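You operate a simulated robot arm through the tools that you are given. There is no shell and no other tool.

You run a simulated two-armed robot. Do the job below in one go: nothing can be reset, and whatever is moved stays where it is left.

TASK
Clear the pin from the orange strip, set its rivet and gauge it.
Fine: the pin goes into the grey rack; the rivet stands in hole 4; use the blue squeezer and leave the blue dial and valve as they are; draw the strip out, gauge with the green gauge after the squeeze and put it back. Set down upright: green gauge.

It is judged by the outcome, as a careful person would: the job done as asked, and still so three seconds after it is handed in. It fails if anything else is knocked over, pushed out of place, dropped, spilled or broken.

THE ROBOT
Two 7-joint arms with fingered hands on one trunk that stands fixed in place. Base frame: the origin is at the foot of the trunk, x ahead of it, y to its left, z up. Units: m, rad, N and s.
The left shoulder is at [0.02, 0.269, 1.197], the right one opposite. Payload 5 kg a hand.
The TCP of each hand is the grasp point between the finger pads, 0.042 m short of the fingertips. In the tool frame z runs along the fingers and y along their closing line. Largest opening 0.208 m; the body of the gripper starts 0.119 m behind the TCP. The gripper is a hand of 4 fingers: y runs from the thumb to the fingers, the wrist lies at [0, 0, -0.317] in the tool frame, and closing takes about 1.5 s.
Orientation is told as [roll, pitch, yaw] about the base's x, y, z axes, in that order, counted from this pose: with the fingers straight down and closing along the base's y, the tool's x points along the base's -x, its y along +y and its z along -z.

THE INTERFACE
- The arms move only by the tool step_arm. It takes "left_moves", "right_moves" or both (then of equal length, played together; a hand with none holds still); each is a list that holds one entry, the list of rows, each a list of 6 numbers: the shift along the base's x, y, z in m, then the turn, a rotation vector about the base's x, y, z in rad. In form: [[[x, y, z, rx, ry, rz], ...]]. A call has 1 to 20 rows; each row is the pose to reach, as a shift and turn from the pose commanded when the call began. "left_jaw" and "right_jaw" are, for a hand that has rows, the opening, from 0 (shut) to 1 (fully open), set as the call begins (left out, the last holds). Each row takes 0.2 s and may step no farther than 0.05 m and 0.15 rad from the row before; otherwise, or with a gripper value out of range, the whole call is refused. Where a pose cannot be reached the arm comes as near as it can. A force on the tool above 50 N (or 10 N above the force at the start of the call, whichever is more), or a blocked arm, ends the call early, and 0.2 s more pass. Each finger travels about 0.153 m/s and halts on what it meets, pressing with about 25 N; the grip force reading is that of the motor and also rises with nothing between the fingers. The clock runs only during rows and for 0.2 s after the last one: add rows that repeat a pose to give the fingers time. The reply holds the time, the measured pose of the TCP, the force on the tool along the base axes, the opening and the grip force, in the units named above and with some noise, with the torque about the TCP (base axes, N m) and any sound that the robot's microphone picked up.
- Cameras (640 x 400 px; columns grow to the right, rows downward): "scene" is now at [0.152, 0.0444, 1.4784]; the picture's right is [0.50, -0.87, 0.00], its down [-0.36, -0.21, -0.91] and it looks along [0.79, 0.46, -0.41] (base axes); focal length 246 px, centre (320, 200). "left" rides on the left gripper at [-0.093, 0.001, -0.146] in its tool frame; the picture's right is [-0.01, -1.00, 0.00], its down [0.84, -0.01, -0.54] and it looks along [0.54, -0.01, 0.84] (tool axes); focal length 280 px, centre (320, 200). "right" rides on the right gripper at [0.093, 0.001, -0.146] in its tool frame; the picture's right is [-0.01, 1.00, 0.00], its down [-0.84, -0.01, -0.54] and it looks along [-0.54, -0.01, 0.84] (tool axes); focal length 280 px, centre (320, 200).
- grab_frame(camera): a new picture of that camera. No time passes.
- lift_body(by): slides the trunk up (or, below 0, down) by that many m; the arms and the scene camera ride with it, the base frame stays. It gives what a move gives, with no picture.
- set_fingers(finger1, finger2, finger3, thumb_bend, hand): sets how far each is bent, from 0 (flat) to 1 (curled in); at 0.3 the hand is open as for a grip, at 0.7 the pads meet at the TCP. One left out holds its place. A second passes; each finger stops where it meets its share of the squeeze, and holds until it gets a number again. A gripper value or a shape takes the hand back. It gives what a move gives, with no picture; readings hold the bend of each and the force on the fingers (four entries, about 0 where the hand has none), thumb and palm.
- grasp_type(shape, hand): the hand has 4 fingers and takes this shape, open, in about a second: jaw (thumb against the fingers, like two jaws); tri (thumb and two fingers); tip (a fingertip pinch); poke (one finger out to press); point (the index stretched); flat (the hand flat); cup (the hand cupped); fist (a fist). The gripper value then closes the fingers along that shape, each until it touches; the sizes above hold for jaw. It gives what a move gives, with no picture.
- pan_tilt(pan, tilt): turns the head with the scene camera to pan (to the left, within 1.396 rad either way) and tilt (down, from -0.506 to 1.204), counted from straight ahead of the robot. It gives what a move gives.
- pixel_to_xyz(camera, pixels): for up to 12 pixels [column, row] of the newest picture of that camera ("zoom" is the newest enlarged one), the place [x, y, z] in the base frame of the surface seen there, good to about 0.002 m. No time passes.
- enlarge(camera, box): a new picture of the part [left, top, right, bottom] of that camera's present view, enlarged. No time passes.
- sign_off(): hands the job in; it is judged then, once.

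Unless the task says otherwise, let go and move clear before handing in.

The tools are called by a JSON object that holds its "method" and its "body". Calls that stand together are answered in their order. step_arm: Moves the arms, as the interface text tells. Its arguments: {"type":"object","properties":{"left_moves":{"type":"array","items":{"type":"array","items":{"type":"array","items":{"type":"number"}}}},"left_jaw":{"type":"number"},"right_moves":{"type":"array","items":{"type":"array","items":{"type":"array","items":{"type":"number"}}}},"right_jaw":{"type":"number"}},"required":[]} The other tools are called the same way: lift_body (by) slides the trunk up or down; grasp_type (shape, hand) gives the hand a shape; set_fingers (finger1, finger2, finger3, thumb_bend, hand) moves the fingers one by one; pan_tilt (pan, tilt) turns the head that bears the scene camera; grab_frame (camera) takes a picture; pixel_to_xyz (camera, pixels) gives the place of the surface under pixels of a picture; enlarge (camera, box) takes an enlarged picture of a part of a camera's view; sign_off () hands the job in.

At the start:

```text
t: 0.0
left_position: [0.3262, 0.5906, 1.4104]
left_tool_rot: [0.001, 0.001, 0.667]
left_wrist_force: [-0.8, 1.5, 0.5]
left_ft_torque: [0.01, 0.02, 0.01]
left_finger_gap: 0.2077
left_grasp_force: 0.1
left_shape: jaw
left_bend: [0.3, 0.3, 0.3, 0.3]
left_finger forces: [0.0, 0.0, 0.0, 0.0, 0.0, 0.1]
right_position: [0.4484, 0.1294, 1.3673]
right_tool_rot: [0.0, 0.0, 0.666]
right_wrist_force: [0.3, -0.3, 0.4]
right_ft_torque: [0.01, 0.03, -0.02]
right_finger_gap: 0.2079
right_grasp_force: 0.0
right_shape: jaw
right_bend: [0.3, 0.3, 0.3, 0.3]
right_finger forces: [0.1, 0.1, 0.0, 0.1, 0.0, 0.0]
trunk travel left (down, up): [-0.575, 0.046]
head pan, tilt: [0.524, 0.424]
```

scene: 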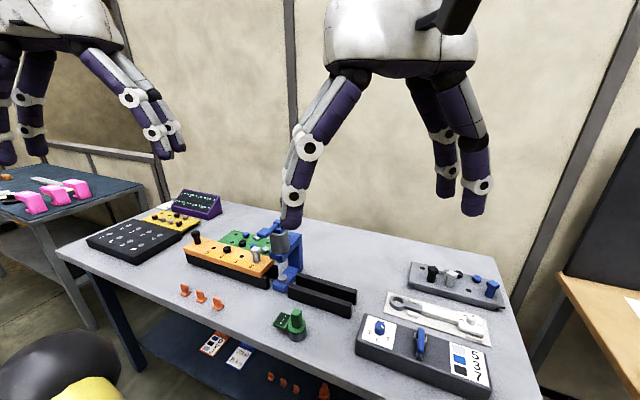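
right: 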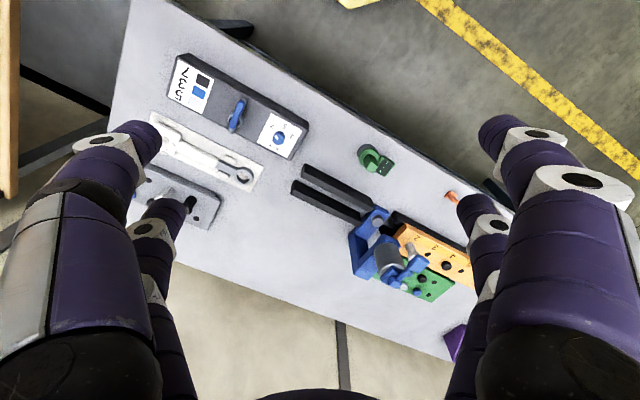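
left: 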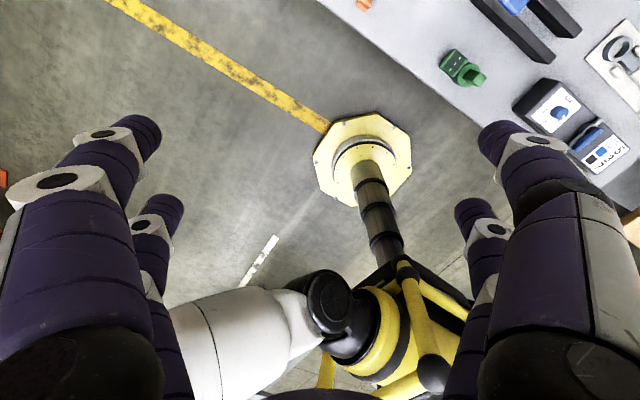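

The scene picture shows the bench with the orange strip (about px 230,258), a blue squeezer (285,255), a green gauge (292,322), racks and a control box (420,350). I'll take enlarged views before moving anything.

{"method": "enlarge", "body": {"camera": "scene", "box": [160, 180, 360, 305]}}

{"method": "enlarge", "body": {"camera": "scene", "box": [340, 250, 520, 400]}}

{"method": "enlarge", "body": {"camera": "scene", "box": [80, 180, 240, 280]}}

{"method": "enlarge", "body": {"camera": "scene", "box": [160, 270, 360, 395]}}

{"method": "enlarge", "body": {"camera": "right", "box": [280, 120, 500, 320]}}

```text
3.20 times, centred on (260, 242) of scene
```

zoom: 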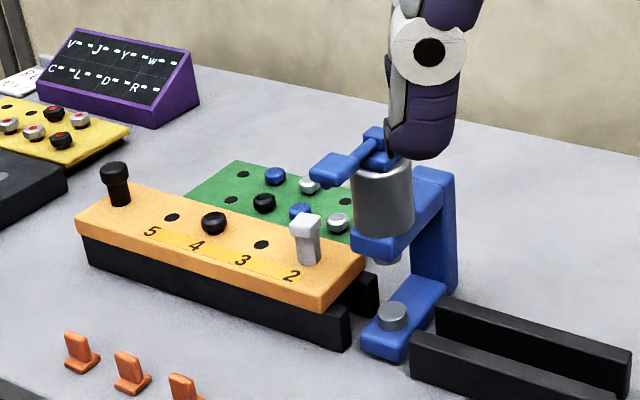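

```text
2.67 times, centred on (430, 325) of scene
```

zoom: 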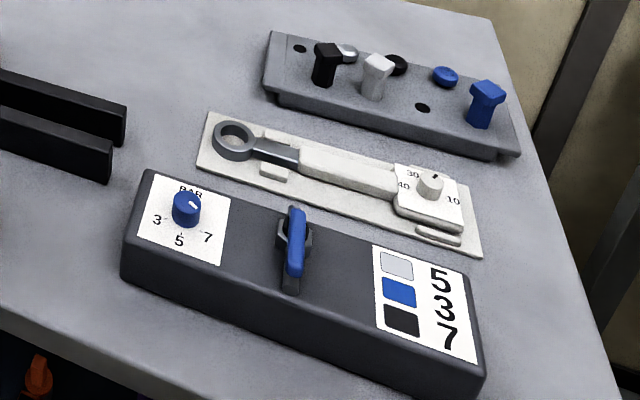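

```text
4.00 times, centred on (160, 230) of scene
```

zoom: 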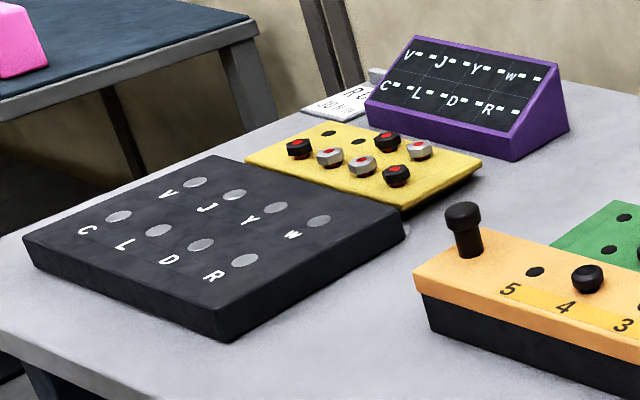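

```text
3.20 times, centred on (260, 332) of scene
```

zoom: 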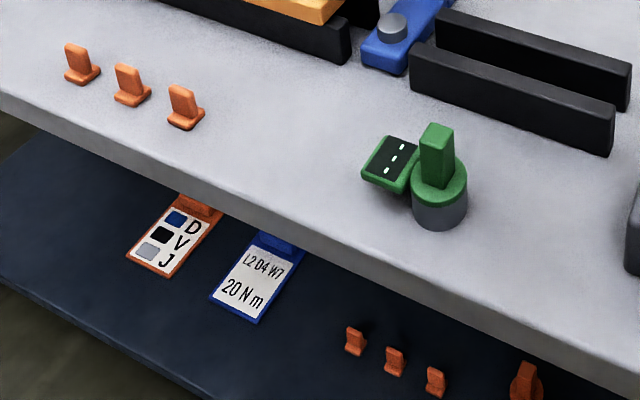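

```text
2.00 times, centred on (390, 220) of right
```

zoom: 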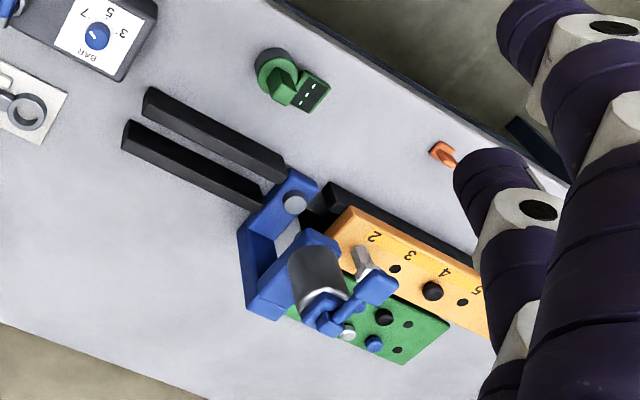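

The zooms show a white pin by hole 2 of the orange strip, a black rivet head at hole 4, a black post at the strip's far end, the strip lying on black rails that run under the blue squeezer, and the grey rack with pins and spare holes. Next I'll measure key points.

{"method": "enlarge", "body": {"camera": "scene", "box": [170, 215, 290, 290]}}

{"method": "pixel_to_xyz", "body": {"camera": "scene", "pixels": [[196, 236], [256, 251], [226, 249], [241, 256], [213, 247], [186, 247], [258, 276], [280, 240], [282, 278], [355, 295], [290, 292], [268, 231]]}}

```text
5.33 times, centred on (230, 252) of scene
```

zoom: 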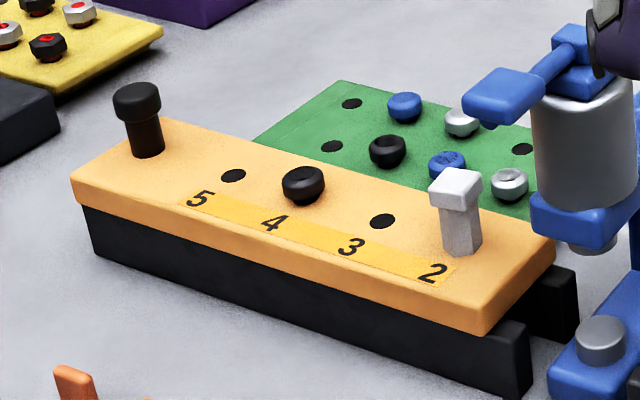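

```text
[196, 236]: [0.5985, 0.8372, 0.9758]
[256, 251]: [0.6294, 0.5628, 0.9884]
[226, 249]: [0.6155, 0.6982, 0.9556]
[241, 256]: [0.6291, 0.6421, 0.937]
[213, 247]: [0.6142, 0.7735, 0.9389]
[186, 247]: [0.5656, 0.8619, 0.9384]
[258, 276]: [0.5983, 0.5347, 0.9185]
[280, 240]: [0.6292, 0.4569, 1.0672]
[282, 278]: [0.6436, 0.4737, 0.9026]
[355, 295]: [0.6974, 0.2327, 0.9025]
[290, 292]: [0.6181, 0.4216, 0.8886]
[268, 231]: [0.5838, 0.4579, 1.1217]
```

The strip runs along y (0.53–0.87) at x≈0.61, top z≈0.938; the anvil is near (0.64, 0.47, 0.90). I'll turn the head for a closer view of both areas and measure the rest.

{"method": "pixel_to_xyz", "body": {"camera": "scene", "pixels": [[297, 311], [297, 325], [281, 321], [380, 329], [421, 342], [433, 268], [447, 273], [477, 281], [492, 285], [458, 280], [424, 264], [330, 350]]}}

{"method": "pan_tilt", "body": {"pan": 0.8, "tilt": 0.7}}

{"method": "grab_frame", "body": {"camera": "scene"}}

```text
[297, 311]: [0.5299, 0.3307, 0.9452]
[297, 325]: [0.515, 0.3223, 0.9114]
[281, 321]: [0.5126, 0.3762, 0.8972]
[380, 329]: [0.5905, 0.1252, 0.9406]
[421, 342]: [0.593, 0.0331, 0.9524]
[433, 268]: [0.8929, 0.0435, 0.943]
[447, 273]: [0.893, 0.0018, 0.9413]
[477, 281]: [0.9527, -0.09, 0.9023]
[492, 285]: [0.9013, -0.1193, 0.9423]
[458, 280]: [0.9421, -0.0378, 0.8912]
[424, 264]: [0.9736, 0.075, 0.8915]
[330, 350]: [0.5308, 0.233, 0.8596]
```

```text
t: 0.8
left_position: [0.3271, 0.592, 1.4087]
left_tool_rot: [0.0, -0.001, 0.668]
left_wrist_force: [0.5, 1.0, 0.1]
left_ft_torque: [0.02, 0.0, 0.05]
left_finger_gap: 0.2078
left_grasp_force: 0.0
left_shape: jaw
left_bend: [0.3, 0.3, 0.3, 0.3]
left_finger forces: [0.0, 0.0, 0.1, 0.0, 0.1, 0.1]
right_position: [0.4489, 0.1287, 1.367]
right_tool_rot: [0.0, 0.001, 0.667]
right_wrist_force: [-0.3, 0.1, -0.8]
right_ft_torque: [0.0, -0.01, -0.03]
right_finger_gap: 0.2079
right_grasp_force: 0.1
right_shape: jaw
right_bend: [0.3, 0.3, 0.3, 0.3]
right_finger forces: [0.0, 0.0, 0.0, 0.1, 0.0, 0.1]
trunk travel left (down, up): [-0.575, 0.046]
head pan, tilt: [0.799, 0.7]
```

```text
taken
```

scene: 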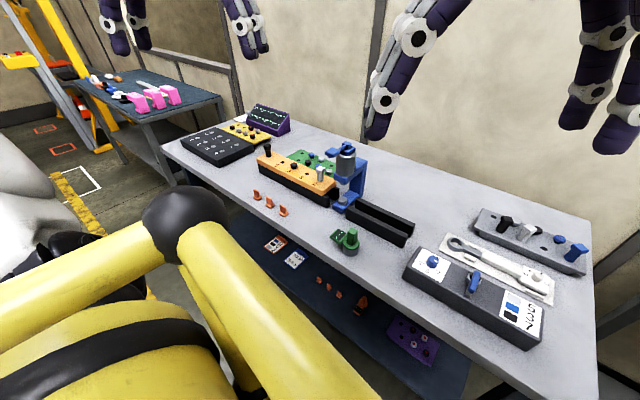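

The head now sees the entire bench: strip at about (295,175), squeezer (348,175), gauge (347,240), rack (528,240). I'll enlarge these parts and measure.

{"method": "enlarge", "body": {"camera": "scene", "box": [245, 135, 373, 215]}}

{"method": "enlarge", "body": {"camera": "scene", "box": [460, 195, 600, 285]}}

{"method": "enlarge", "body": {"camera": "scene", "box": [400, 240, 560, 350]}}

{"method": "enlarge", "body": {"camera": "scene", "box": [250, 180, 430, 310]}}

```text
5.00 times, centred on (309, 175) of scene
```

zoom: 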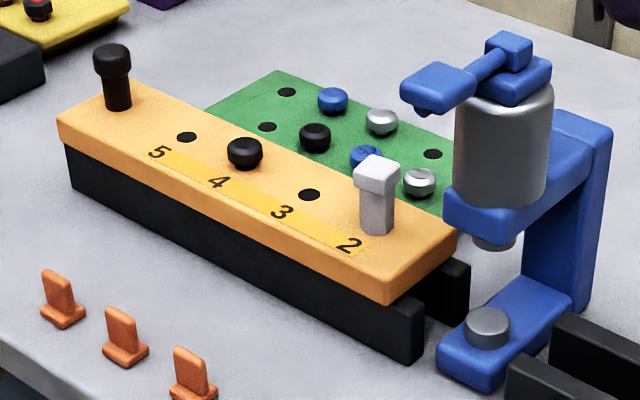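

```text
4.44 times, centred on (530, 240) of scene
```

zoom: 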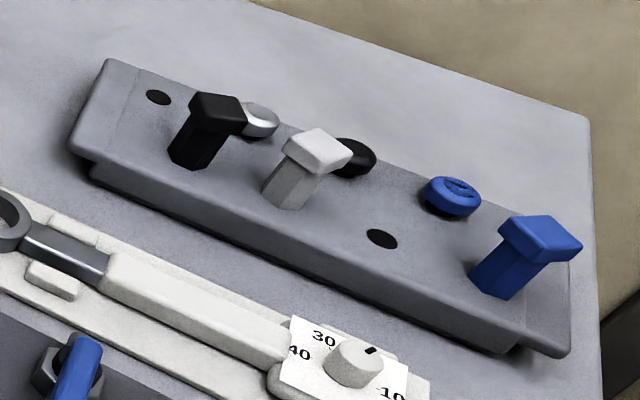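

```text
3.64 times, centred on (480, 295) of scene
```

zoom: 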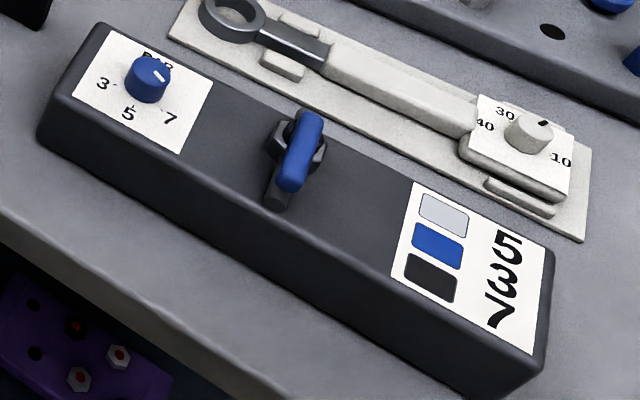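

```text
3.08 times, centred on (340, 245) of scene
```

zoom: 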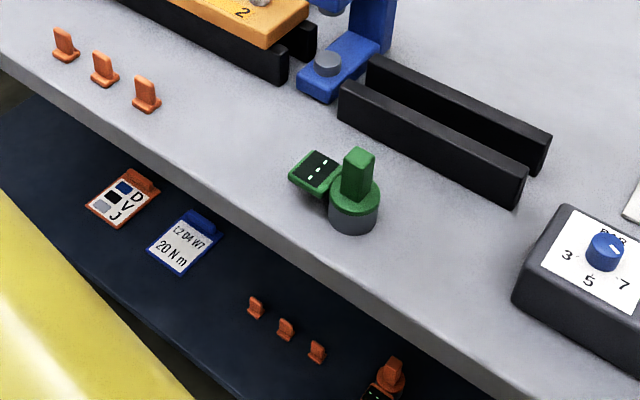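

The white pin, rack holes and hand shape need a closer look; I'll enlarge the hand and the rack and measure the rack's holes.

{"method": "enlarge", "body": {"camera": "scene", "box": [340, 0, 640, 170]}}

{"method": "enlarge", "body": {"camera": "scene", "box": [470, 200, 598, 280]}}

```text
2.13 times, centred on (490, 85) of scene
```

zoom: 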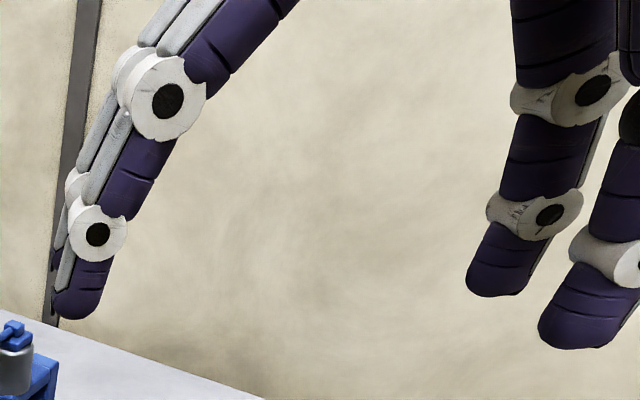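

```text
5.00 times, centred on (534, 240) of scene
```

zoom: 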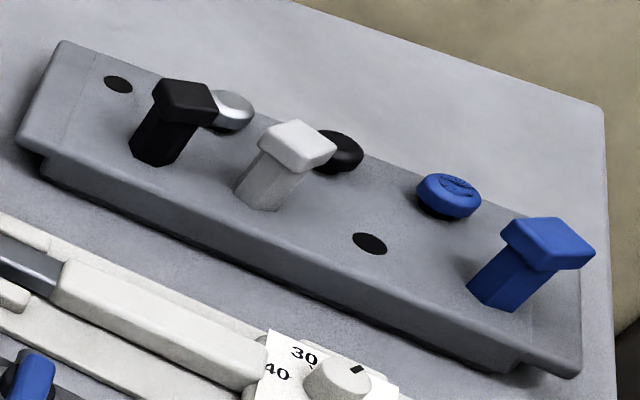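

I'll measure the rack points on this enlarged picture: empty holes near (370,243) and (118,84), and the pins' heads.

{"method": "pixel_to_xyz", "body": {"camera": "zoom", "pixels": [[370, 243], [118, 84], [192, 95], [300, 140], [550, 240], [152, 155], [262, 200], [495, 300], [232, 107], [335, 148], [450, 190], [280, 240]]}}

{"method": "enlarge", "body": {"camera": "scene", "box": [250, 140, 378, 220]}}

```text
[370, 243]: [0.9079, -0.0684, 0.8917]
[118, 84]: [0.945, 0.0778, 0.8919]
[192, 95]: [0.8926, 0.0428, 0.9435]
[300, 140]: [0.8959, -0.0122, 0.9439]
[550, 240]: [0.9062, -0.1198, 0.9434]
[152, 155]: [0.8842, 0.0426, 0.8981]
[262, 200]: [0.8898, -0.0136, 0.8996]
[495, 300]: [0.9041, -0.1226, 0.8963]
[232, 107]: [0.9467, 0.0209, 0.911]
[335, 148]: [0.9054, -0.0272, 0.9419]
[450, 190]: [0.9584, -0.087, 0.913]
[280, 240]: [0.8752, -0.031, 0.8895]
```

```text
5.00 times, centred on (314, 180) of scene
```

zoom: 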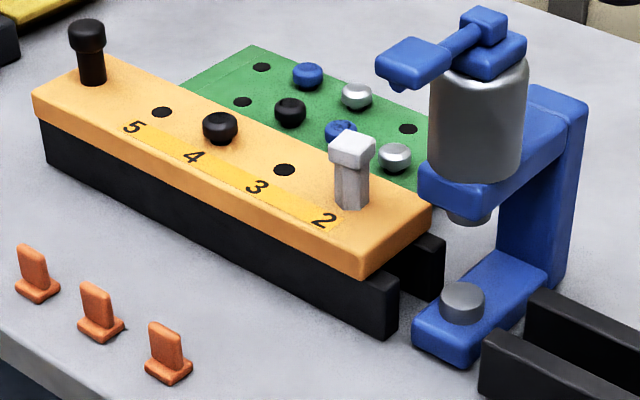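

Now I'll measure the strip, squeezer and lever from this zoom.

{"method": "pixel_to_xyz", "body": {"camera": "zoom", "pixels": [[87, 30], [162, 112], [219, 124], [285, 170], [352, 142], [352, 205], [461, 295], [395, 50], [485, 25], [478, 85], [465, 215], [425, 330]]}}

{"method": "pixel_to_xyz", "body": {"camera": "zoom", "pixels": [[40, 100], [110, 55], [430, 210], [365, 275], [395, 90], [425, 55], [460, 42], [550, 110], [500, 375], [530, 300], [440, 180], [95, 75]]}}

```text
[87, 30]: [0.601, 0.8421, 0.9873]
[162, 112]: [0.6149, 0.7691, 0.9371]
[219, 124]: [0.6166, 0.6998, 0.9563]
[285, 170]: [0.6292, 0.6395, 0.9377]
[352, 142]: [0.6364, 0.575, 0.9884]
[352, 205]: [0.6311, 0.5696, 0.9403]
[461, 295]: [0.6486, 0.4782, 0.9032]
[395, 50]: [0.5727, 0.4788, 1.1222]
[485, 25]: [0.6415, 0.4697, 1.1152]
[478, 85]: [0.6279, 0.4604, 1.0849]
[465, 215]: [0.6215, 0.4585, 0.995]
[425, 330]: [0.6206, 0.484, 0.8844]
```

```text
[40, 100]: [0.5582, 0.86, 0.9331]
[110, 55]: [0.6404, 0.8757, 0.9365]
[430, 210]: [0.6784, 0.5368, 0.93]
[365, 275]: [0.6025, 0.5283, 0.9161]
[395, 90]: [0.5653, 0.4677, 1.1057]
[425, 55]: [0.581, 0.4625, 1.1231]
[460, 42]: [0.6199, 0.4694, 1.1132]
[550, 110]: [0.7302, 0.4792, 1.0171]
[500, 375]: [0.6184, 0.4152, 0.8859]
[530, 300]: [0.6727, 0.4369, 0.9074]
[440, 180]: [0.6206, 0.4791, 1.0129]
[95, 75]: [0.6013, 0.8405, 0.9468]
```

The strip axis runs at about 0.13 rad to −y (handle (0.601,0.842) → anvil (0.649,0.478)); hole 4 must travel ≈0.224 m. Before touching anything I'll look at how the hand closes in free air.

{"method": "pan_tilt", "body": {"pan": 0.28, "tilt": 0.3}}

{"method": "grab_frame", "body": {"camera": "scene"}}

{"method": "step_arm", "body": {"right_moves": [[[0, 0, 0, 0, 0, 0], [0, 0, 0, 0, 0, 0], [0, 0, 0, 0, 0, 0], [0, 0, 0, 0, 0, 0], [0, 0, 0, 0, 0, 0], [0, 0, 0, 0, 0, 0], [0, 0, 0, 0, 0, 0], [0, 0, 0, 0, 0, 0]]], "right_jaw": 0.1}}

{"method": "grab_frame", "body": {"camera": "scene"}}

{"method": "grab_frame", "body": {"camera": "right"}}

```text
t: 1.7
left_position: [0.3259, 0.5913, 1.4095]
left_tool_rot: [-0.002, -0.001, 0.666]
left_wrist_force: [-1.5, 0.1, -0.1]
left_ft_torque: [0.01, 0.0, -0.02]
left_finger_gap: 0.2078
left_grasp_force: 0.0
left_shape: jaw
left_bend: [0.3, 0.3, 0.3, 0.3]
left_finger forces: [0.0, 0.1, 0.0, 0.1, 0.0, 0.0]
right_position: [0.4487, 0.1279, 1.3678]
right_tool_rot: [0.001, 0.001, 0.667]
right_wrist_force: [1.1, 0.1, -0.2]
right_ft_torque: [-0.01, 0.0, 0.0]
right_finger_gap: 0.208
right_grasp_force: 0.0
right_shape: jaw
right_bend: [0.3, 0.3, 0.3, 0.3]
right_finger forces: [0.0, 0.0, 0.0, 0.1, 0.0, 0.1]
trunk travel left (down, up): [-0.575, 0.046]
head pan, tilt: [0.279, 0.3]
```

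```text
taken
```

scene: 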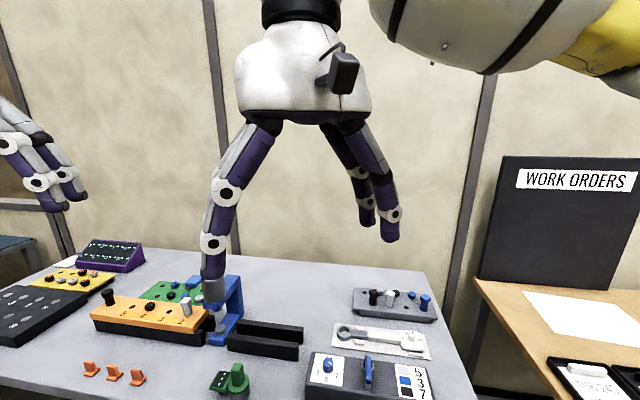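

```text
t: 3.5
left_position: [0.326, 0.5913, 1.4102]
left_tool_rot: [0.0, 0.0, 0.666]
left_wrist_force: [-0.2, -0.3, 1.0]
left_ft_torque: [0.0, 0.0, -0.01]
left_finger_gap: 0.2078
left_grasp_force: 0.1
left_shape: jaw
left_bend: [0.3, 0.3, 0.3, 0.3]
left_finger forces: [0.1, 0.0, 0.0, 0.0, 0.0, 0.0]
right_position: [0.4492, 0.129, 1.3683]
right_tool_rot: [-0.001, 0.0, 0.666]
right_wrist_force: [-0.1, -0.3, -0.7]
right_ft_torque: [0.02, 0.01, -0.01]
right_finger_gap: 0.021
right_grasp_force: 0.0
right_shape: jaw
right_bend: [0.72, 0.72, 0.72, 0.7]
right_finger forces: [0.0, 0.0, 0.1, 0.0, 0.0, 0.0]
trunk travel left (down, up): [-0.575, 0.046]
head pan, tilt: [0.279, 0.3]
```

```text
taken
```

scene: 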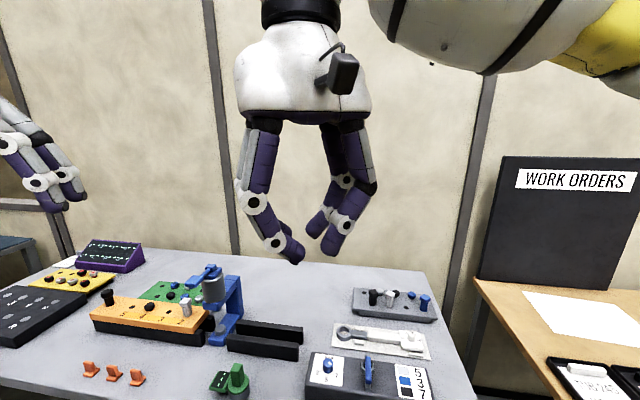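

```text
taken
```

right: 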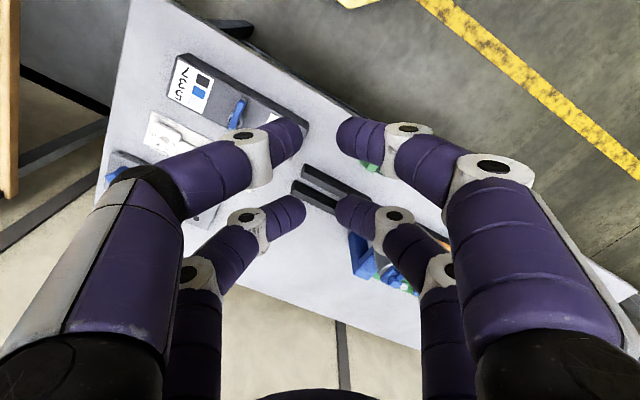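

In "jaw" the digits close as two pairs with a gap between them (camera px (300,140)/(340,135) and (300,210)/(340,210)), so a small pin could slip between. I'll test the "tip" and "tri" shapes in free air.

{"method": "grasp_type", "body": {"hand": "right", "shape": "tip"}}

{"method": "grab_frame", "body": {"camera": "right"}}

{"method": "step_arm", "body": {"right_moves": [[[0, 0, 0, 0, 0, 0], [0, 0, 0, 0, 0, 0], [0, 0, 0, 0, 0, 0], [0, 0, 0, 0, 0, 0], [0, 0, 0, 0, 0, 0], [0, 0, 0, 0, 0, 0], [0, 0, 0, 0, 0, 0], [0, 0, 0, 0, 0, 0]]], "right_jaw": 0.1}}

{"method": "grab_frame", "body": {"camera": "right"}}

{"method": "enlarge", "body": {"camera": "scene", "box": [180, 20, 460, 290]}}

```text
t: 4.4
left_position: [0.3264, 0.5903, 1.4098]
left_tool_rot: [0.001, -0.002, 0.667]
left_wrist_force: [-0.1, -0.6, 0.2]
left_ft_torque: [-0.02, 0.03, -0.02]
left_finger_gap: 0.2078
left_grasp_force: 0.1
left_shape: jaw
left_bend: [0.3, 0.3, 0.3, 0.3]
left_finger forces: [0.0, 0.0, 0.0, 0.0, 0.1, 0.1]
right_position: [0.448, 0.1284, 1.3686]
right_tool_rot: [0.0, 0.0, 0.665]
right_wrist_force: [-0.6, 0.3, 0.2]
right_ft_torque: [0.01, 0.01, -0.02]
right_finger_gap: 0.2081
right_grasp_force: 0.2
right_shape: tip
right_bend: [0.3, 0.3, 0.3, 0.3]
right_finger forces: [0.0, 0.0, 0.0, 0.0, 0.0, 0.0]
trunk travel left (down, up): [-0.575, 0.046]
head pan, tilt: [0.279, 0.3]
```

```text
taken
```

right: 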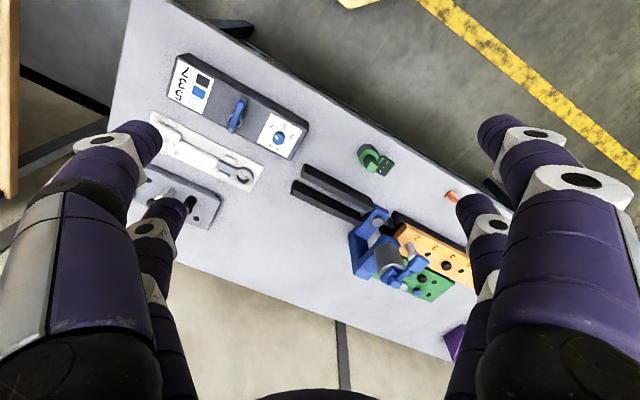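

```text
t: 6.2
left_position: [0.3255, 0.5913, 1.4092]
left_tool_rot: [0.001, -0.001, 0.667]
left_wrist_force: [-0.1, -0.1, 0.2]
left_ft_torque: [-0.01, -0.01, 0.0]
left_finger_gap: 0.2077
left_grasp_force: 0.1
left_shape: jaw
left_bend: [0.3, 0.3, 0.3, 0.3]
left_finger forces: [0.0, 0.0, 0.0, 0.1, 0.1, 0.0]
right_position: [0.4484, 0.1297, 1.3698]
right_tool_rot: [0.001, -0.001, 0.666]
right_wrist_force: [-0.7, -0.1, 0.2]
right_ft_torque: [0.03, 0.01, 0.0]
right_finger_gap: 0.0212
right_grasp_force: 0.0
right_shape: tip
right_bend: [0.72, 0.72, 0.72, 0.7]
right_finger forces: [0.0, 0.0, 0.1, 0.0, 0.1, 0.0]
trunk travel left (down, up): [-0.575, 0.046]
head pan, tilt: [0.279, 0.3]
```

```text
taken
```

right: 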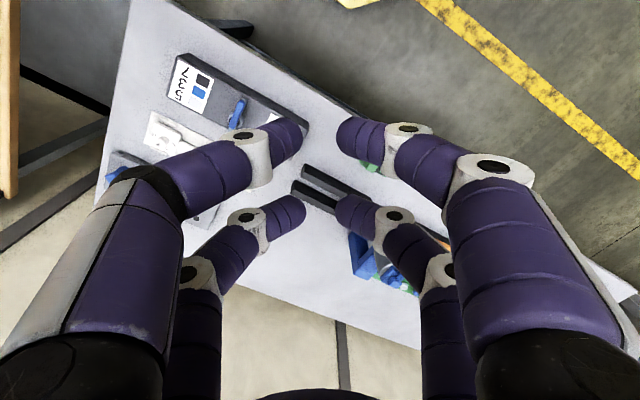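

```text
1.48 times, centred on (320, 155) of scene
```

zoom: 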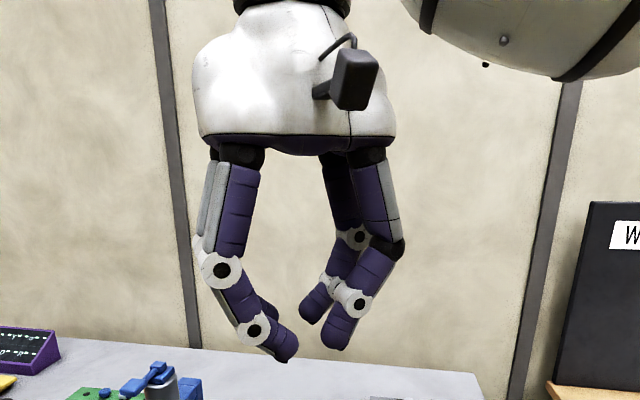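

"Tip" looks the same as "jaw". Let me check "tri" and a fully closed hand.

{"method": "grasp_type", "body": {"hand": "right", "shape": "tri"}}

{"method": "grab_frame", "body": {"camera": "right"}}

{"method": "step_arm", "body": {"right_moves": [[[0, 0, 0, 0, 0, 0], [0, 0, 0, 0, 0, 0], [0, 0, 0, 0, 0, 0], [0, 0, 0, 0, 0, 0], [0, 0, 0, 0, 0, 0], [0, 0, 0, 0, 0, 0], [0, 0, 0, 0, 0, 0], [0, 0, 0, 0, 0, 0]]], "right_jaw": 0.0}}

{"method": "grab_frame", "body": {"camera": "right"}}

{"method": "enlarge", "body": {"camera": "scene", "box": [180, 20, 460, 290]}}

```text
t: 7.1
left_position: [0.3262, 0.591, 1.4096]
left_tool_rot: [0.001, 0.003, 0.667]
left_wrist_force: [0.1, 0.3, 0.8]
left_ft_torque: [0.0, 0.0, 0.01]
left_finger_gap: 0.2075
left_grasp_force: 0.0
left_shape: jaw
left_bend: [0.3, 0.3, 0.3, 0.3]
left_finger forces: [0.1, 0.0, 0.0, 0.0, 0.0, 0.0]
right_position: [0.4487, 0.1284, 1.3686]
right_tool_rot: [-0.001, 0.0, 0.668]
right_wrist_force: [0.3, 0.2, 0.2]
right_ft_torque: [0.0, 0.0, 0.0]
right_finger_gap: 0.2081
right_grasp_force: 0.0
right_shape: tri
right_bend: [0.3, 0.3, 0.3, 0.3]
right_finger forces: [0.0, 0.1, 0.0, 0.1, 0.1, 0.0]
trunk travel left (down, up): [-0.575, 0.046]
head pan, tilt: [0.279, 0.3]
```

```text
taken
```

right: 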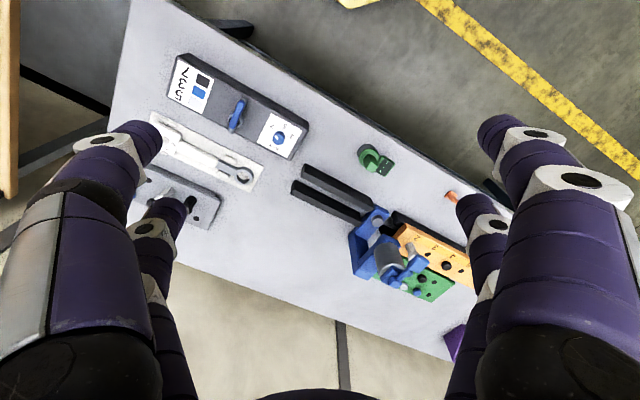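

```text
t: 8.9
left_position: [0.3256, 0.5904, 1.4097]
left_tool_rot: [0.0, -0.001, 0.666]
left_wrist_force: [-0.2, -0.4, -0.2]
left_ft_torque: [0.01, 0.01, -0.02]
left_finger_gap: 0.2079
left_grasp_force: 0.0
left_shape: jaw
left_bend: [0.3, 0.3, 0.3, 0.3]
left_finger forces: [0.0, 0.0, 0.0, 0.0, 0.0, 0.0]
right_position: [0.4494, 0.1288, 1.3679]
right_tool_rot: [0.0, 0.0, 0.668]
right_wrist_force: [0.1, 0.1, 0.2]
right_ft_torque: [0.01, 0.01, -0.01]
right_finger_gap: 0.0
right_grasp_force: 25.2
right_shape: tri
right_bend: [0.7, 0.7, 0.7, 0.7]
right_finger forces: [0.0, 0.0, 0.0, 0.0, 0.0, 0.0]
trunk travel left (down, up): [-0.575, 0.046]
head pan, tilt: [0.279, 0.3]
```

```text
taken
```

right: 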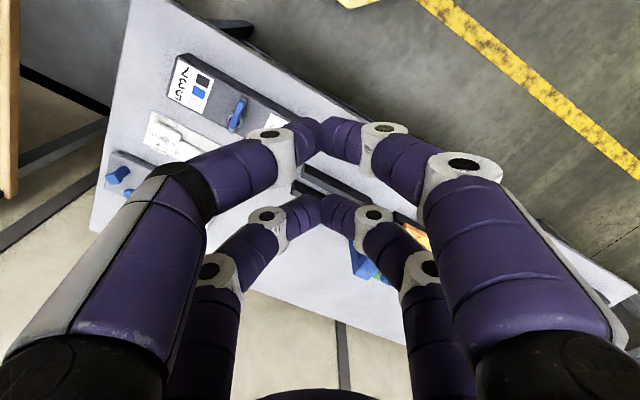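

```text
1.48 times, centred on (320, 155) of scene
```

zoom: 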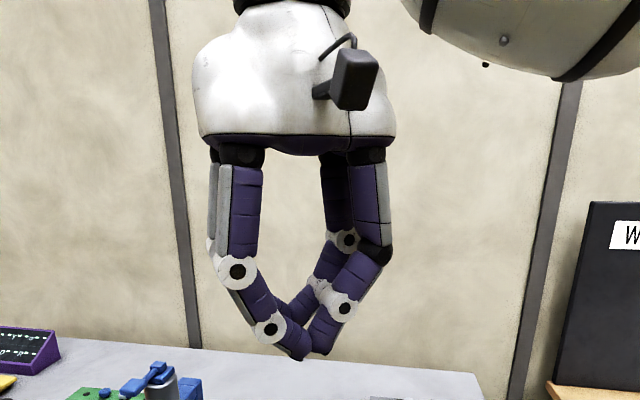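

The pads meet in two pairs near px (322,138) and (322,205). I'll measure where these lie to learn the pair spacing.

{"method": "pixel_to_xyz", "body": {"camera": "right", "pixels": [[310, 130], [335, 130], [312, 150], [340, 150], [308, 205], [336, 205], [312, 222], [332, 222], [321, 140], [321, 205]]}}

```text
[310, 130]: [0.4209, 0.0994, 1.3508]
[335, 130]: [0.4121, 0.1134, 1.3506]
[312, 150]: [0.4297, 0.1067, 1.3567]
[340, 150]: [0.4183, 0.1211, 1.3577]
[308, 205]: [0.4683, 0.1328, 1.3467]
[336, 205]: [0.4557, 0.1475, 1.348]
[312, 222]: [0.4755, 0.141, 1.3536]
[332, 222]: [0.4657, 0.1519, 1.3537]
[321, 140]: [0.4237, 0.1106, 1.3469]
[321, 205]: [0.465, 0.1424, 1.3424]
```

The two pad pairs lie about ±0.026 m along the tool's x from the TCP. I'll test individual digit control to see which digits form a pair.

{"method": "set_fingers", "body": {"hand": "right", "finger1": 1.0, "finger2": 0.3, "finger3": 0.3, "thumb_bend": 0.3}}

{"method": "grab_frame", "body": {"camera": "right"}}

{"method": "enlarge", "body": {"camera": "scene", "box": [180, 20, 460, 290]}}

{"method": "set_fingers", "body": {"hand": "right", "finger1": 0.3, "finger2": 0.3, "finger3": 0.3, "thumb_bend": 1.0}}

{"method": "grab_frame", "body": {"camera": "right"}}

{"method": "enlarge", "body": {"camera": "scene", "box": [180, 20, 460, 290]}}

```text
t: 9.9
left_position: [0.3252, 0.5909, 1.4082]
left_tool_rot: [0.002, 0.0, 0.667]
left_wrist_force: [0.1, -0.4, -0.4]
left_ft_torque: [0.01, -0.04, -0.01]
left_finger_gap: 0.2076
left_grasp_force: 0.0
left_shape: jaw
left_bend: [0.3, 0.3, 0.3, 0.3]
left_finger forces: [0.0, 0.0, 0.1, 0.0, 0.1, 0.0]
right_position: [0.449, 0.1288, 1.3672]
right_tool_rot: [0.0, 0.0, 0.666]
right_wrist_force: [0.3, 0.8, -0.1]
right_ft_torque: [-0.04, 0.01, 0.02]
right_finger_gap: 0.0986
right_grasp_force: 0.1
right_shape: fingers
right_bend: [1.0, 0.3, 0.3, 0.3]
right_finger forces: [0.0, 0.1, 0.1, 0.0, 0.1, 0.0]
trunk travel left (down, up): [-0.575, 0.046]
head pan, tilt: [0.279, 0.3]
```

```text
taken
```

right: 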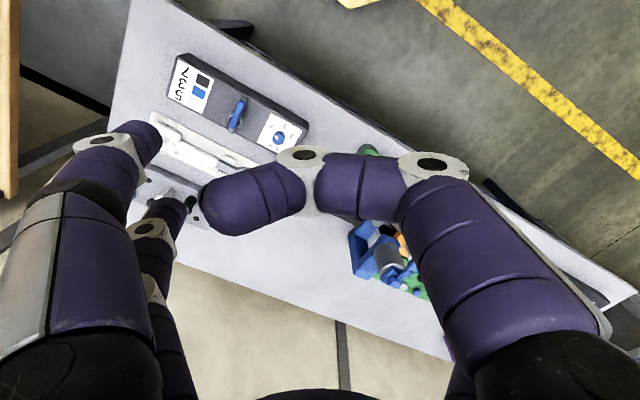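

```text
1.48 times, centred on (320, 155) of scene
```

zoom: 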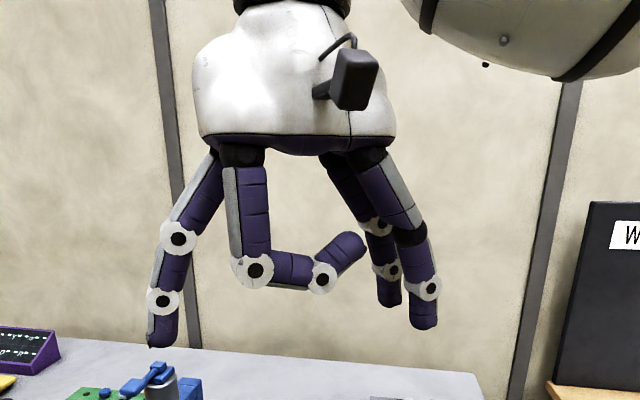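

```text
t: 10.9
left_position: [0.3261, 0.5921, 1.4095]
left_tool_rot: [-0.002, 0.0, 0.667]
left_wrist_force: [-0.4, 0.1, -0.7]
left_ft_torque: [0.01, 0.03, 0.02]
left_finger_gap: 0.2076
left_grasp_force: 0.0
left_shape: jaw
left_bend: [0.3, 0.3, 0.3, 0.3]
left_finger forces: [0.0, 0.0, 0.0, 0.0, 0.0, 0.0]
right_position: [0.4483, 0.1293, 1.3668]
right_tool_rot: [0.001, 0.0, 0.667]
right_wrist_force: [0.3, 0.2, -1.0]
right_ft_torque: [-0.03, 0.0, -0.02]
right_finger_gap: 0.0807
right_grasp_force: 0.0
right_shape: fingers
right_bend: [0.3, 0.3, 0.3, 1.0]
right_finger forces: [0.0, 0.1, 0.0, 0.1, 0.0, 0.1]
trunk travel left (down, up): [-0.575, 0.046]
head pan, tilt: [0.279, 0.3]
```

```text
taken
```

right: 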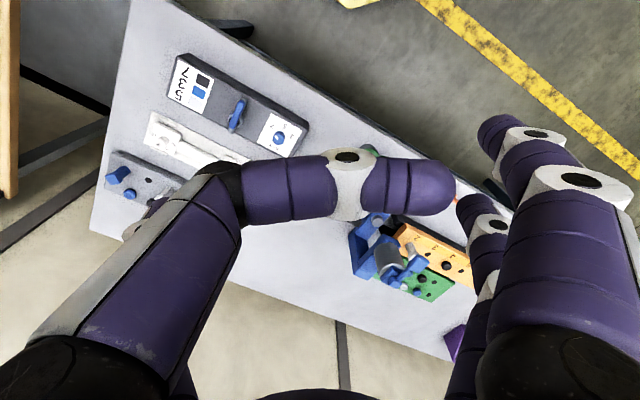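

```text
1.48 times, centred on (320, 155) of scene
```

zoom: 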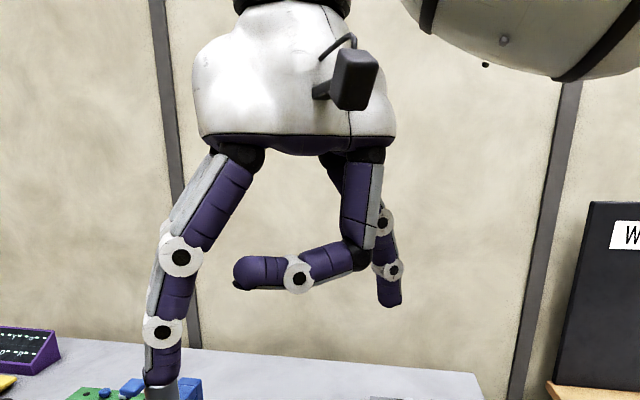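

finger1 + thumb form the camera-side pair, finger2 + finger3 the other one, so a single pair can grip. The rack (0.905,−0.068) is near the edge of the left arm's reach, so I'll move the right hand aside and test the left arm high above the rack.

{"method": "grasp_type", "body": {"hand": "right", "shape": "jaw"}}

{"method": "step_arm", "body": {"right_moves": [[[0, -0.05, 0, 0, 0, 0], [0, -0.1, 0, 0, 0, 0], [0, -0.15, 0, 0, 0, 0], [0, -0.2, 0, 0, 0, 0], [0, -0.25, 0, 0, 0, 0], [0, -0.3, 0, 0, 0, 0], [0, -0.35, 0, 0, 0, 0], [0, -0.4, 0, 0, 0, 0], [0, -0.45, 0, 0, 0, 0], [0, -0.5, 0, 0, 0, 0]]]}}

{"method": "step_arm", "body": {"left_moves": [[[0.03, -0.035, 0, 0, 0, -0.05], [0.06, -0.07, 0, 0, 0, -0.1], [0.09, -0.105, 0, 0, 0, -0.15], [0.12, -0.14, 0, 0, 0, -0.2], [0.15, -0.175, 0, 0, 0, -0.25], [0.18, -0.21, 0, 0, 0, -0.3], [0.21, -0.245, 0, 0, 0, -0.35], [0.24, -0.28, 0, 0, 0, -0.4], [0.27, -0.315, 0, 0, 0, -0.45], [0.3, -0.35, -0.01, 0, 0, -0.5], [0.33, -0.385, -0.03, 0, 0, -0.537], [0.36, -0.42, -0.05, 0, 0, -0.537], [0.39, -0.455, -0.07, 0, 0, -0.537], [0.42, -0.49, -0.09, 0, 0, -0.537], [0.45, -0.525, -0.11, 0, 0, -0.537], [0.48, -0.56, -0.13, 0, 0, -0.537], [0.51, -0.595, -0.15, 0, 0, -0.537], [0.54, -0.63, -0.17, 0, 0, -0.537], [0.57, -0.658, -0.19, 0, 0, -0.537], [0.574, -0.658, -0.21, 0, 0, -0.537]]]}}

```text
t: 11.8
left_position: [0.3269, 0.5899, 1.4096]
left_tool_rot: [0.001, 0.001, 0.666]
left_wrist_force: [-0.4, 0.5, 0.2]
left_ft_torque: [0.0, 0.0, -0.01]
left_finger_gap: 0.2079
left_grasp_force: 0.1
left_shape: jaw
left_bend: [0.3, 0.3, 0.3, 0.3]
left_finger forces: [0.0, 0.0, 0.0, 0.0, 0.0, 0.1]
right_position: [0.4486, 0.1287, 1.367]
right_tool_rot: [0.001, 0.0, 0.666]
right_wrist_force: [0.2, 0.1, 0.2]
right_ft_torque: [-0.03, -0.02, 0.02]
right_finger_gap: 0.208
right_grasp_force: 0.0
right_shape: jaw
right_bend: [0.3, 0.3, 0.3, 0.3]
right_finger forces: [0.0, 0.0, 0.0, 0.1, 0.1, 0.0]
trunk travel left (down, up): [-0.575, 0.046]
head pan, tilt: [0.279, 0.3]
```

```text
t: 14.0
left_position: [0.3244, 0.589, 1.4115]
left_tool_rot: [0.0, -0.002, 0.666]
left_wrist_force: [-0.9, -2.3, 1.6]
left_ft_torque: [0.24, -0.16, 0.0]
left_finger_gap: 0.2079
left_grasp_force: 0.0
left_shape: jaw
left_bend: [0.3, 0.3, 0.3, 0.3]
left_finger forces: [0.0, 0.0, 0.1, 0.0, 0.1, 0.0]
right_position: [0.446, -0.3779, 1.3647]
right_tool_rot: [0.001, -0.001, 0.667]
right_wrist_force: [0.5, -1.4, -0.9]
right_ft_torque: [0.21, -0.05, 0.03]
right_finger_gap: 0.2079
right_grasp_force: 0.1
right_shape: jaw
right_bend: [0.3, 0.3, 0.3, 0.3]
right_finger forces: [0.0, 0.0, 0.0, 0.0, 0.0, 0.1]
trunk travel left (down, up): [-0.575, 0.046]
head pan, tilt: [0.279, 0.3]
```

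```text
refused: row 11 steps farther than a row can; nothing moved
```

The right hand is aside; my left path had a row slightly over 0.05 m. I'll resend with smaller steps.

{"method": "step_arm", "body": {"left_moves": [[[0.03, -0.035, 0, 0, 0, -0.05], [0.06, -0.07, 0, 0, 0, -0.1], [0.09, -0.105, 0, 0, 0, -0.15], [0.12, -0.14, 0, 0, 0, -0.2], [0.15, -0.175, 0, 0, 0, -0.25], [0.18, -0.21, 0, 0, 0, -0.3], [0.21, -0.245, 0, 0, 0, -0.35], [0.24, -0.28, 0, 0, 0, -0.4], [0.27, -0.315, 0, 0, 0, -0.45], [0.3, -0.35, -0.01, 0, 0, -0.5], [0.33, -0.385, -0.02, 0, 0, -0.537], [0.36, -0.42, -0.03, 0, 0, -0.537], [0.39, -0.455, -0.04, 0, 0, -0.537], [0.42, -0.49, -0.05, 0, 0, -0.537], [0.45, -0.525, -0.06, 0, 0, -0.537], [0.48, -0.56, -0.07, 0, 0, -0.537], [0.51, -0.595, -0.08, 0, 0, -0.537], [0.54, -0.63, -0.09, 0, 0, -0.537], [0.57, -0.658, -0.1, 0, 0, -0.537], [0.574, -0.658, -0.13, 0, 0, -0.537]]]}}

{"method": "grab_frame", "body": {"camera": "left"}}

{"method": "grab_frame", "body": {"camera": "scene"}}

```text
t: 18.2
left_position: [0.6537, 0.2477, 1.291]
left_tool_rot: [-0.001, -0.002, 0.13]
left_wrist_force: [-0.7, -0.9, 0.7]
left_ft_torque: [0.05, -0.12, -0.02]
left_finger_gap: 0.2081
left_grasp_force: 0.0
left_shape: jaw
left_bend: [0.3, 0.3, 0.3, 0.3]
left_finger forces: [0.0, 0.0, 0.0, 0.0, 0.0, 0.0]
left hand out of reach, approached as far as the arm can: row 10, 11, 12, 13, 14, 15, 16, 17, 18, 19, 20
right_position: [0.4454, -0.3762, 1.3642]
right_tool_rot: [0.001, 0.001, 0.668]
right_wrist_force: [0.0, -0.1, 0.2]
right_ft_torque: [0.02, -0.13, 0.02]
right_finger_gap: 0.2079
right_grasp_force: 0.0
right_shape: jaw
right_bend: [0.3, 0.3, 0.3, 0.3]
right_finger forces: [0.0, 0.0, 0.1, 0.1, 0.0, 0.0]
trunk travel left (down, up): [-0.575, 0.046]
head pan, tilt: [0.279, 0.3]
```

```text
taken
```

left: 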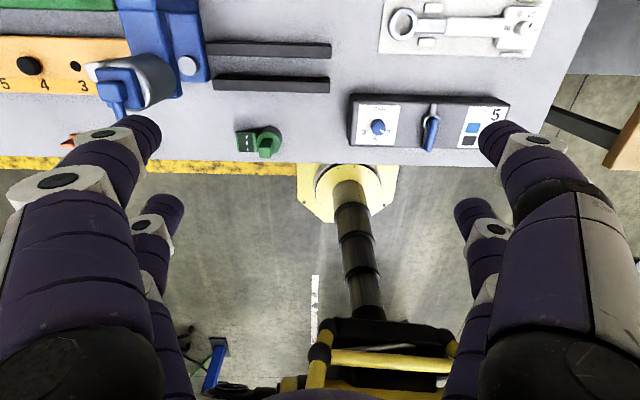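

```text
taken
```

scene: 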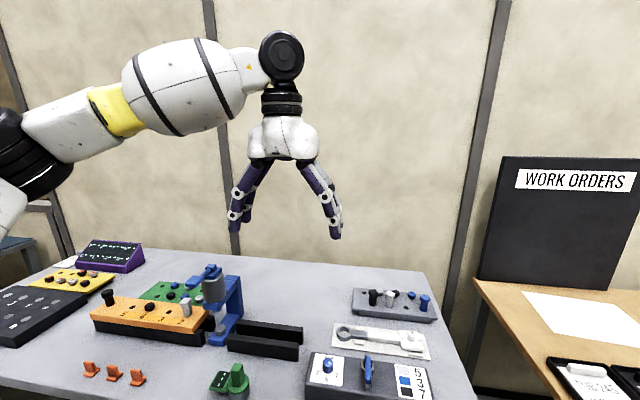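

The left arm stalled at (0.654,0.248,1.291), but the hand is high there; reach should grow lower down. I'll lower it by 0.15 m and see how near it comes.

{"method": "step_arm", "body": {"left_moves": [[[0, 0, -0.03, 0, 0, 0], [0, 0, -0.06, 0, 0, 0], [0, 0, -0.09, 0, 0, 0], [0, 0, -0.12, 0, 0, 0], [0, 0, -0.15, 0, 0, 0], [0, 0, -0.15, 0, 0, 0]]]}}

```text
t: 19.6
left_position: [0.6261, 0.2712, 1.1355]
left_tool_rot: [-0.001, 0.001, 0.13]
left_wrist_force: [-1.0, -0.5, 0.5]
left_ft_torque: [0.03, -0.03, 0.0]
left_finger_gap: 0.208
left_grasp_force: 0.0
left_shape: jaw
left_bend: [0.3, 0.3, 0.3, 0.3]
left_finger forces: [0.0, 0.1, 0.0, 0.0, 0.0, 0.0]
right_position: [0.4457, -0.3765, 1.3654]
right_tool_rot: [0.001, 0.001, 0.666]
right_wrist_force: [-0.3, -0.9, -0.7]
right_ft_torque: [0.04, -0.04, -0.02]
right_finger_gap: 0.208
right_grasp_force: 0.0
right_shape: jaw
right_bend: [0.3, 0.3, 0.3, 0.3]
right_finger forces: [0.0, 0.0, 0.0, 0.1, 0.0, 0.1]
trunk travel left (down, up): [-0.575, 0.046]
head pan, tilt: [0.279, 0.3]
```

It lowered to z=1.136 freely. Now I'll try to move toward the rack at this height.

{"method": "step_arm", "body": {"left_moves": [[[0.03, -0.035, 0, 0, 0, 0], [0.06, -0.07, 0, 0, 0, 0], [0.09, -0.105, 0, 0, 0, 0], [0.12, -0.14, 0, 0, 0, 0], [0.15, -0.175, 0, 0, 0, 0], [0.18, -0.21, 0, 0, 0, 0], [0.21, -0.245, 0, 0, 0, 0], [0.24, -0.28, 0, 0, 0, 0], [0.265, -0.315, 0, 0, 0, 0], [0.275, -0.339, 0, 0, 0, 0], [0.275, -0.339, 0, 0, 0, 0]]]}}

{"method": "grab_frame", "body": {"camera": "scene"}}

```text
t: 22.0
left_position: [0.675, 0.2121, 1.1343]
left_tool_rot: [0.0, 0.0, 0.13]
left_wrist_force: [-0.1, 0.2, -0.2]
left_ft_torque: [-0.01, 0.03, 0.01]
left_finger_gap: 0.2078
left_grasp_force: 0.1
left_shape: jaw
left_bend: [0.3, 0.3, 0.3, 0.3]
left_finger forces: [0.0, 0.0, 0.1, 0.0, 0.1, 0.1]
left hand out of reach, approached as far as the arm can: row 2, 3, 4, 5, 6, 7, 8, 9, 10, 11
right_position: [0.4458, -0.3759, 1.3642]
right_tool_rot: [0.001, 0.0, 0.667]
right_wrist_force: [0.5, -0.2, 0.1]
right_ft_torque: [0.0, 0.05, 0.0]
right_finger_gap: 0.208
right_grasp_force: 0.0
right_shape: jaw
right_bend: [0.3, 0.3, 0.3, 0.3]
right_finger forces: [0.0, 0.0, 0.0, 0.0, 0.0, 0.1]
trunk travel left (down, up): [-0.575, 0.046]
head pan, tilt: [0.279, 0.3]
```

```text
taken
```

scene: 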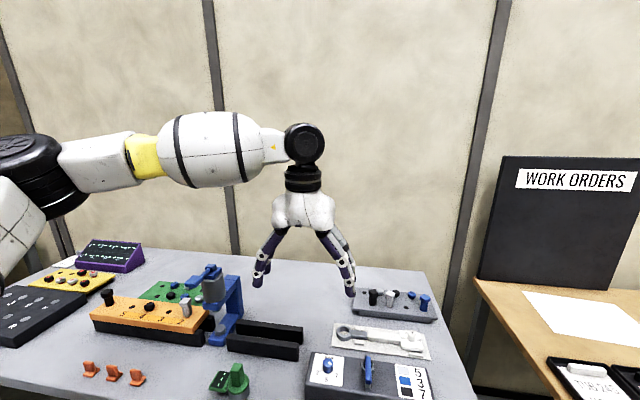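

It stalls again at (0.675,0.212) though the elbow looks bent; a joint limit may be the cause. I'll try straight ahead (+x) and then a change of yaw.

{"method": "step_arm", "body": {"left_moves": [[[0.04, 0, 0, 0, 0, 0], [0.08, 0, 0, 0, 0, 0], [0.12, 0, 0, 0, 0, 0], [0.16, 0, 0, 0, 0, 0], [0.2, 0, 0, 0, 0, 0], [0.2, 0, 0, 0, 0, 0]]]}}

{"method": "grab_frame", "body": {"camera": "scene"}}

```text
t: 23.4
left_position: [0.7802, 0.2924, 1.1217]
left_tool_rot: [-0.003, -0.005, 0.129]
left_wrist_force: [-1.5, -0.5, 0.2]
left_ft_torque: [0.07, -0.15, 0.0]
left_finger_gap: 0.208
left_grasp_force: 0.1
left_shape: jaw
left_bend: [0.3, 0.3, 0.3, 0.3]
left_finger forces: [0.1, 0.0, 0.0, 0.0, 0.1, 0.0]
left hand out of reach, approached as far as the arm can: row 1, 2, 3, 4, 5, 6
right_position: [0.444, -0.3765, 1.365]
right_tool_rot: [0.001, -0.001, 0.666]
right_wrist_force: [-1.9, -0.9, 0.7]
right_ft_torque: [0.1, -0.15, -0.03]
right_finger_gap: 0.2078
right_grasp_force: 0.1
right_shape: jaw
right_bend: [0.3, 0.3, 0.3, 0.3]
right_finger forces: [0.0, 0.1, 0.1, 0.1, 0.1, 0.0]
trunk travel left (down, up): [-0.575, 0.046]
head pan, tilt: [0.279, 0.3]
```

```text
taken
```

scene: 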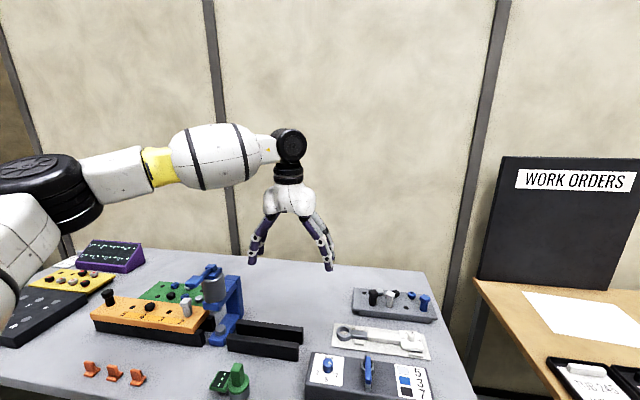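

The limit seems tied to the hand's yaw (arm turning toward −y). I'll turn the hand to yaw ≈ −0.47 here and then try for the rack again.

{"method": "step_arm", "body": {"left_moves": [[[0, 0, 0, 0, 0, -0.12], [0, 0, 0, 0, 0, -0.24], [0, 0, 0, 0, 0, -0.36], [0, 0, 0, 0, 0, -0.48], [0, 0, 0, 0, 0, -0.6], [0.02, -0.04, 0, 0, 0, -0.6], [0.04, -0.08, 0, 0, 0, -0.6], [0.06, -0.12, 0, 0, 0, -0.6], [0.08, -0.16, 0, 0, 0, -0.6], [0.1, -0.2, 0, 0, 0, -0.6], [0.11, -0.24, 0, 0, 0, -0.6], [0.12, -0.28, 0, 0, 0, -0.6], [0.12, -0.32, 0, 0, 0, -0.6], [0.12, -0.36, 0, 0, 0, -0.6], [0.12, -0.36, 0, 0, 0, -0.6]]]}}

{"method": "grab_frame", "body": {"camera": "scene"}}

```text
t: 26.6
left_position: [0.7277, 0.2376, 1.0928]
left_tool_rot: [-0.003, -0.004, -0.469]
left_wrist_force: [-1.2, 0.7, 0.2]
left_ft_torque: [-0.06, 0.02, -0.02]
left_finger_gap: 0.2078
left_grasp_force: 0.1
left_shape: jaw
left_bend: [0.3, 0.3, 0.3, 0.3]
left_finger forces: [0.1, 0.1, 0.0, 0.0, 0.1, 0.0]
left hand out of reach, approached as far as the arm can: row 6, 7, 8, 9, 10, 11, 12, 13, 14, 15
right_position: [0.4461, -0.3751, 1.3638]
right_tool_rot: [0.001, 0.0, 0.666]
right_wrist_force: [-1.0, -0.6, -0.5]
right_ft_torque: [-0.01, 0.01, 0.02]
right_finger_gap: 0.2078
right_grasp_force: 0.0
right_shape: jaw
right_bend: [0.3, 0.3, 0.3, 0.3]
right_finger forces: [0.0, 0.0, 0.1, 0.0, 0.1, 0.1]
trunk travel left (down, up): [-0.575, 0.046]
head pan, tilt: [0.279, 0.3]
```

```text
taken
```

scene: 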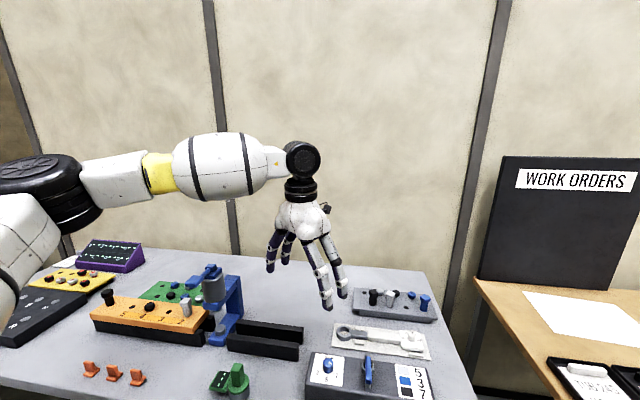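

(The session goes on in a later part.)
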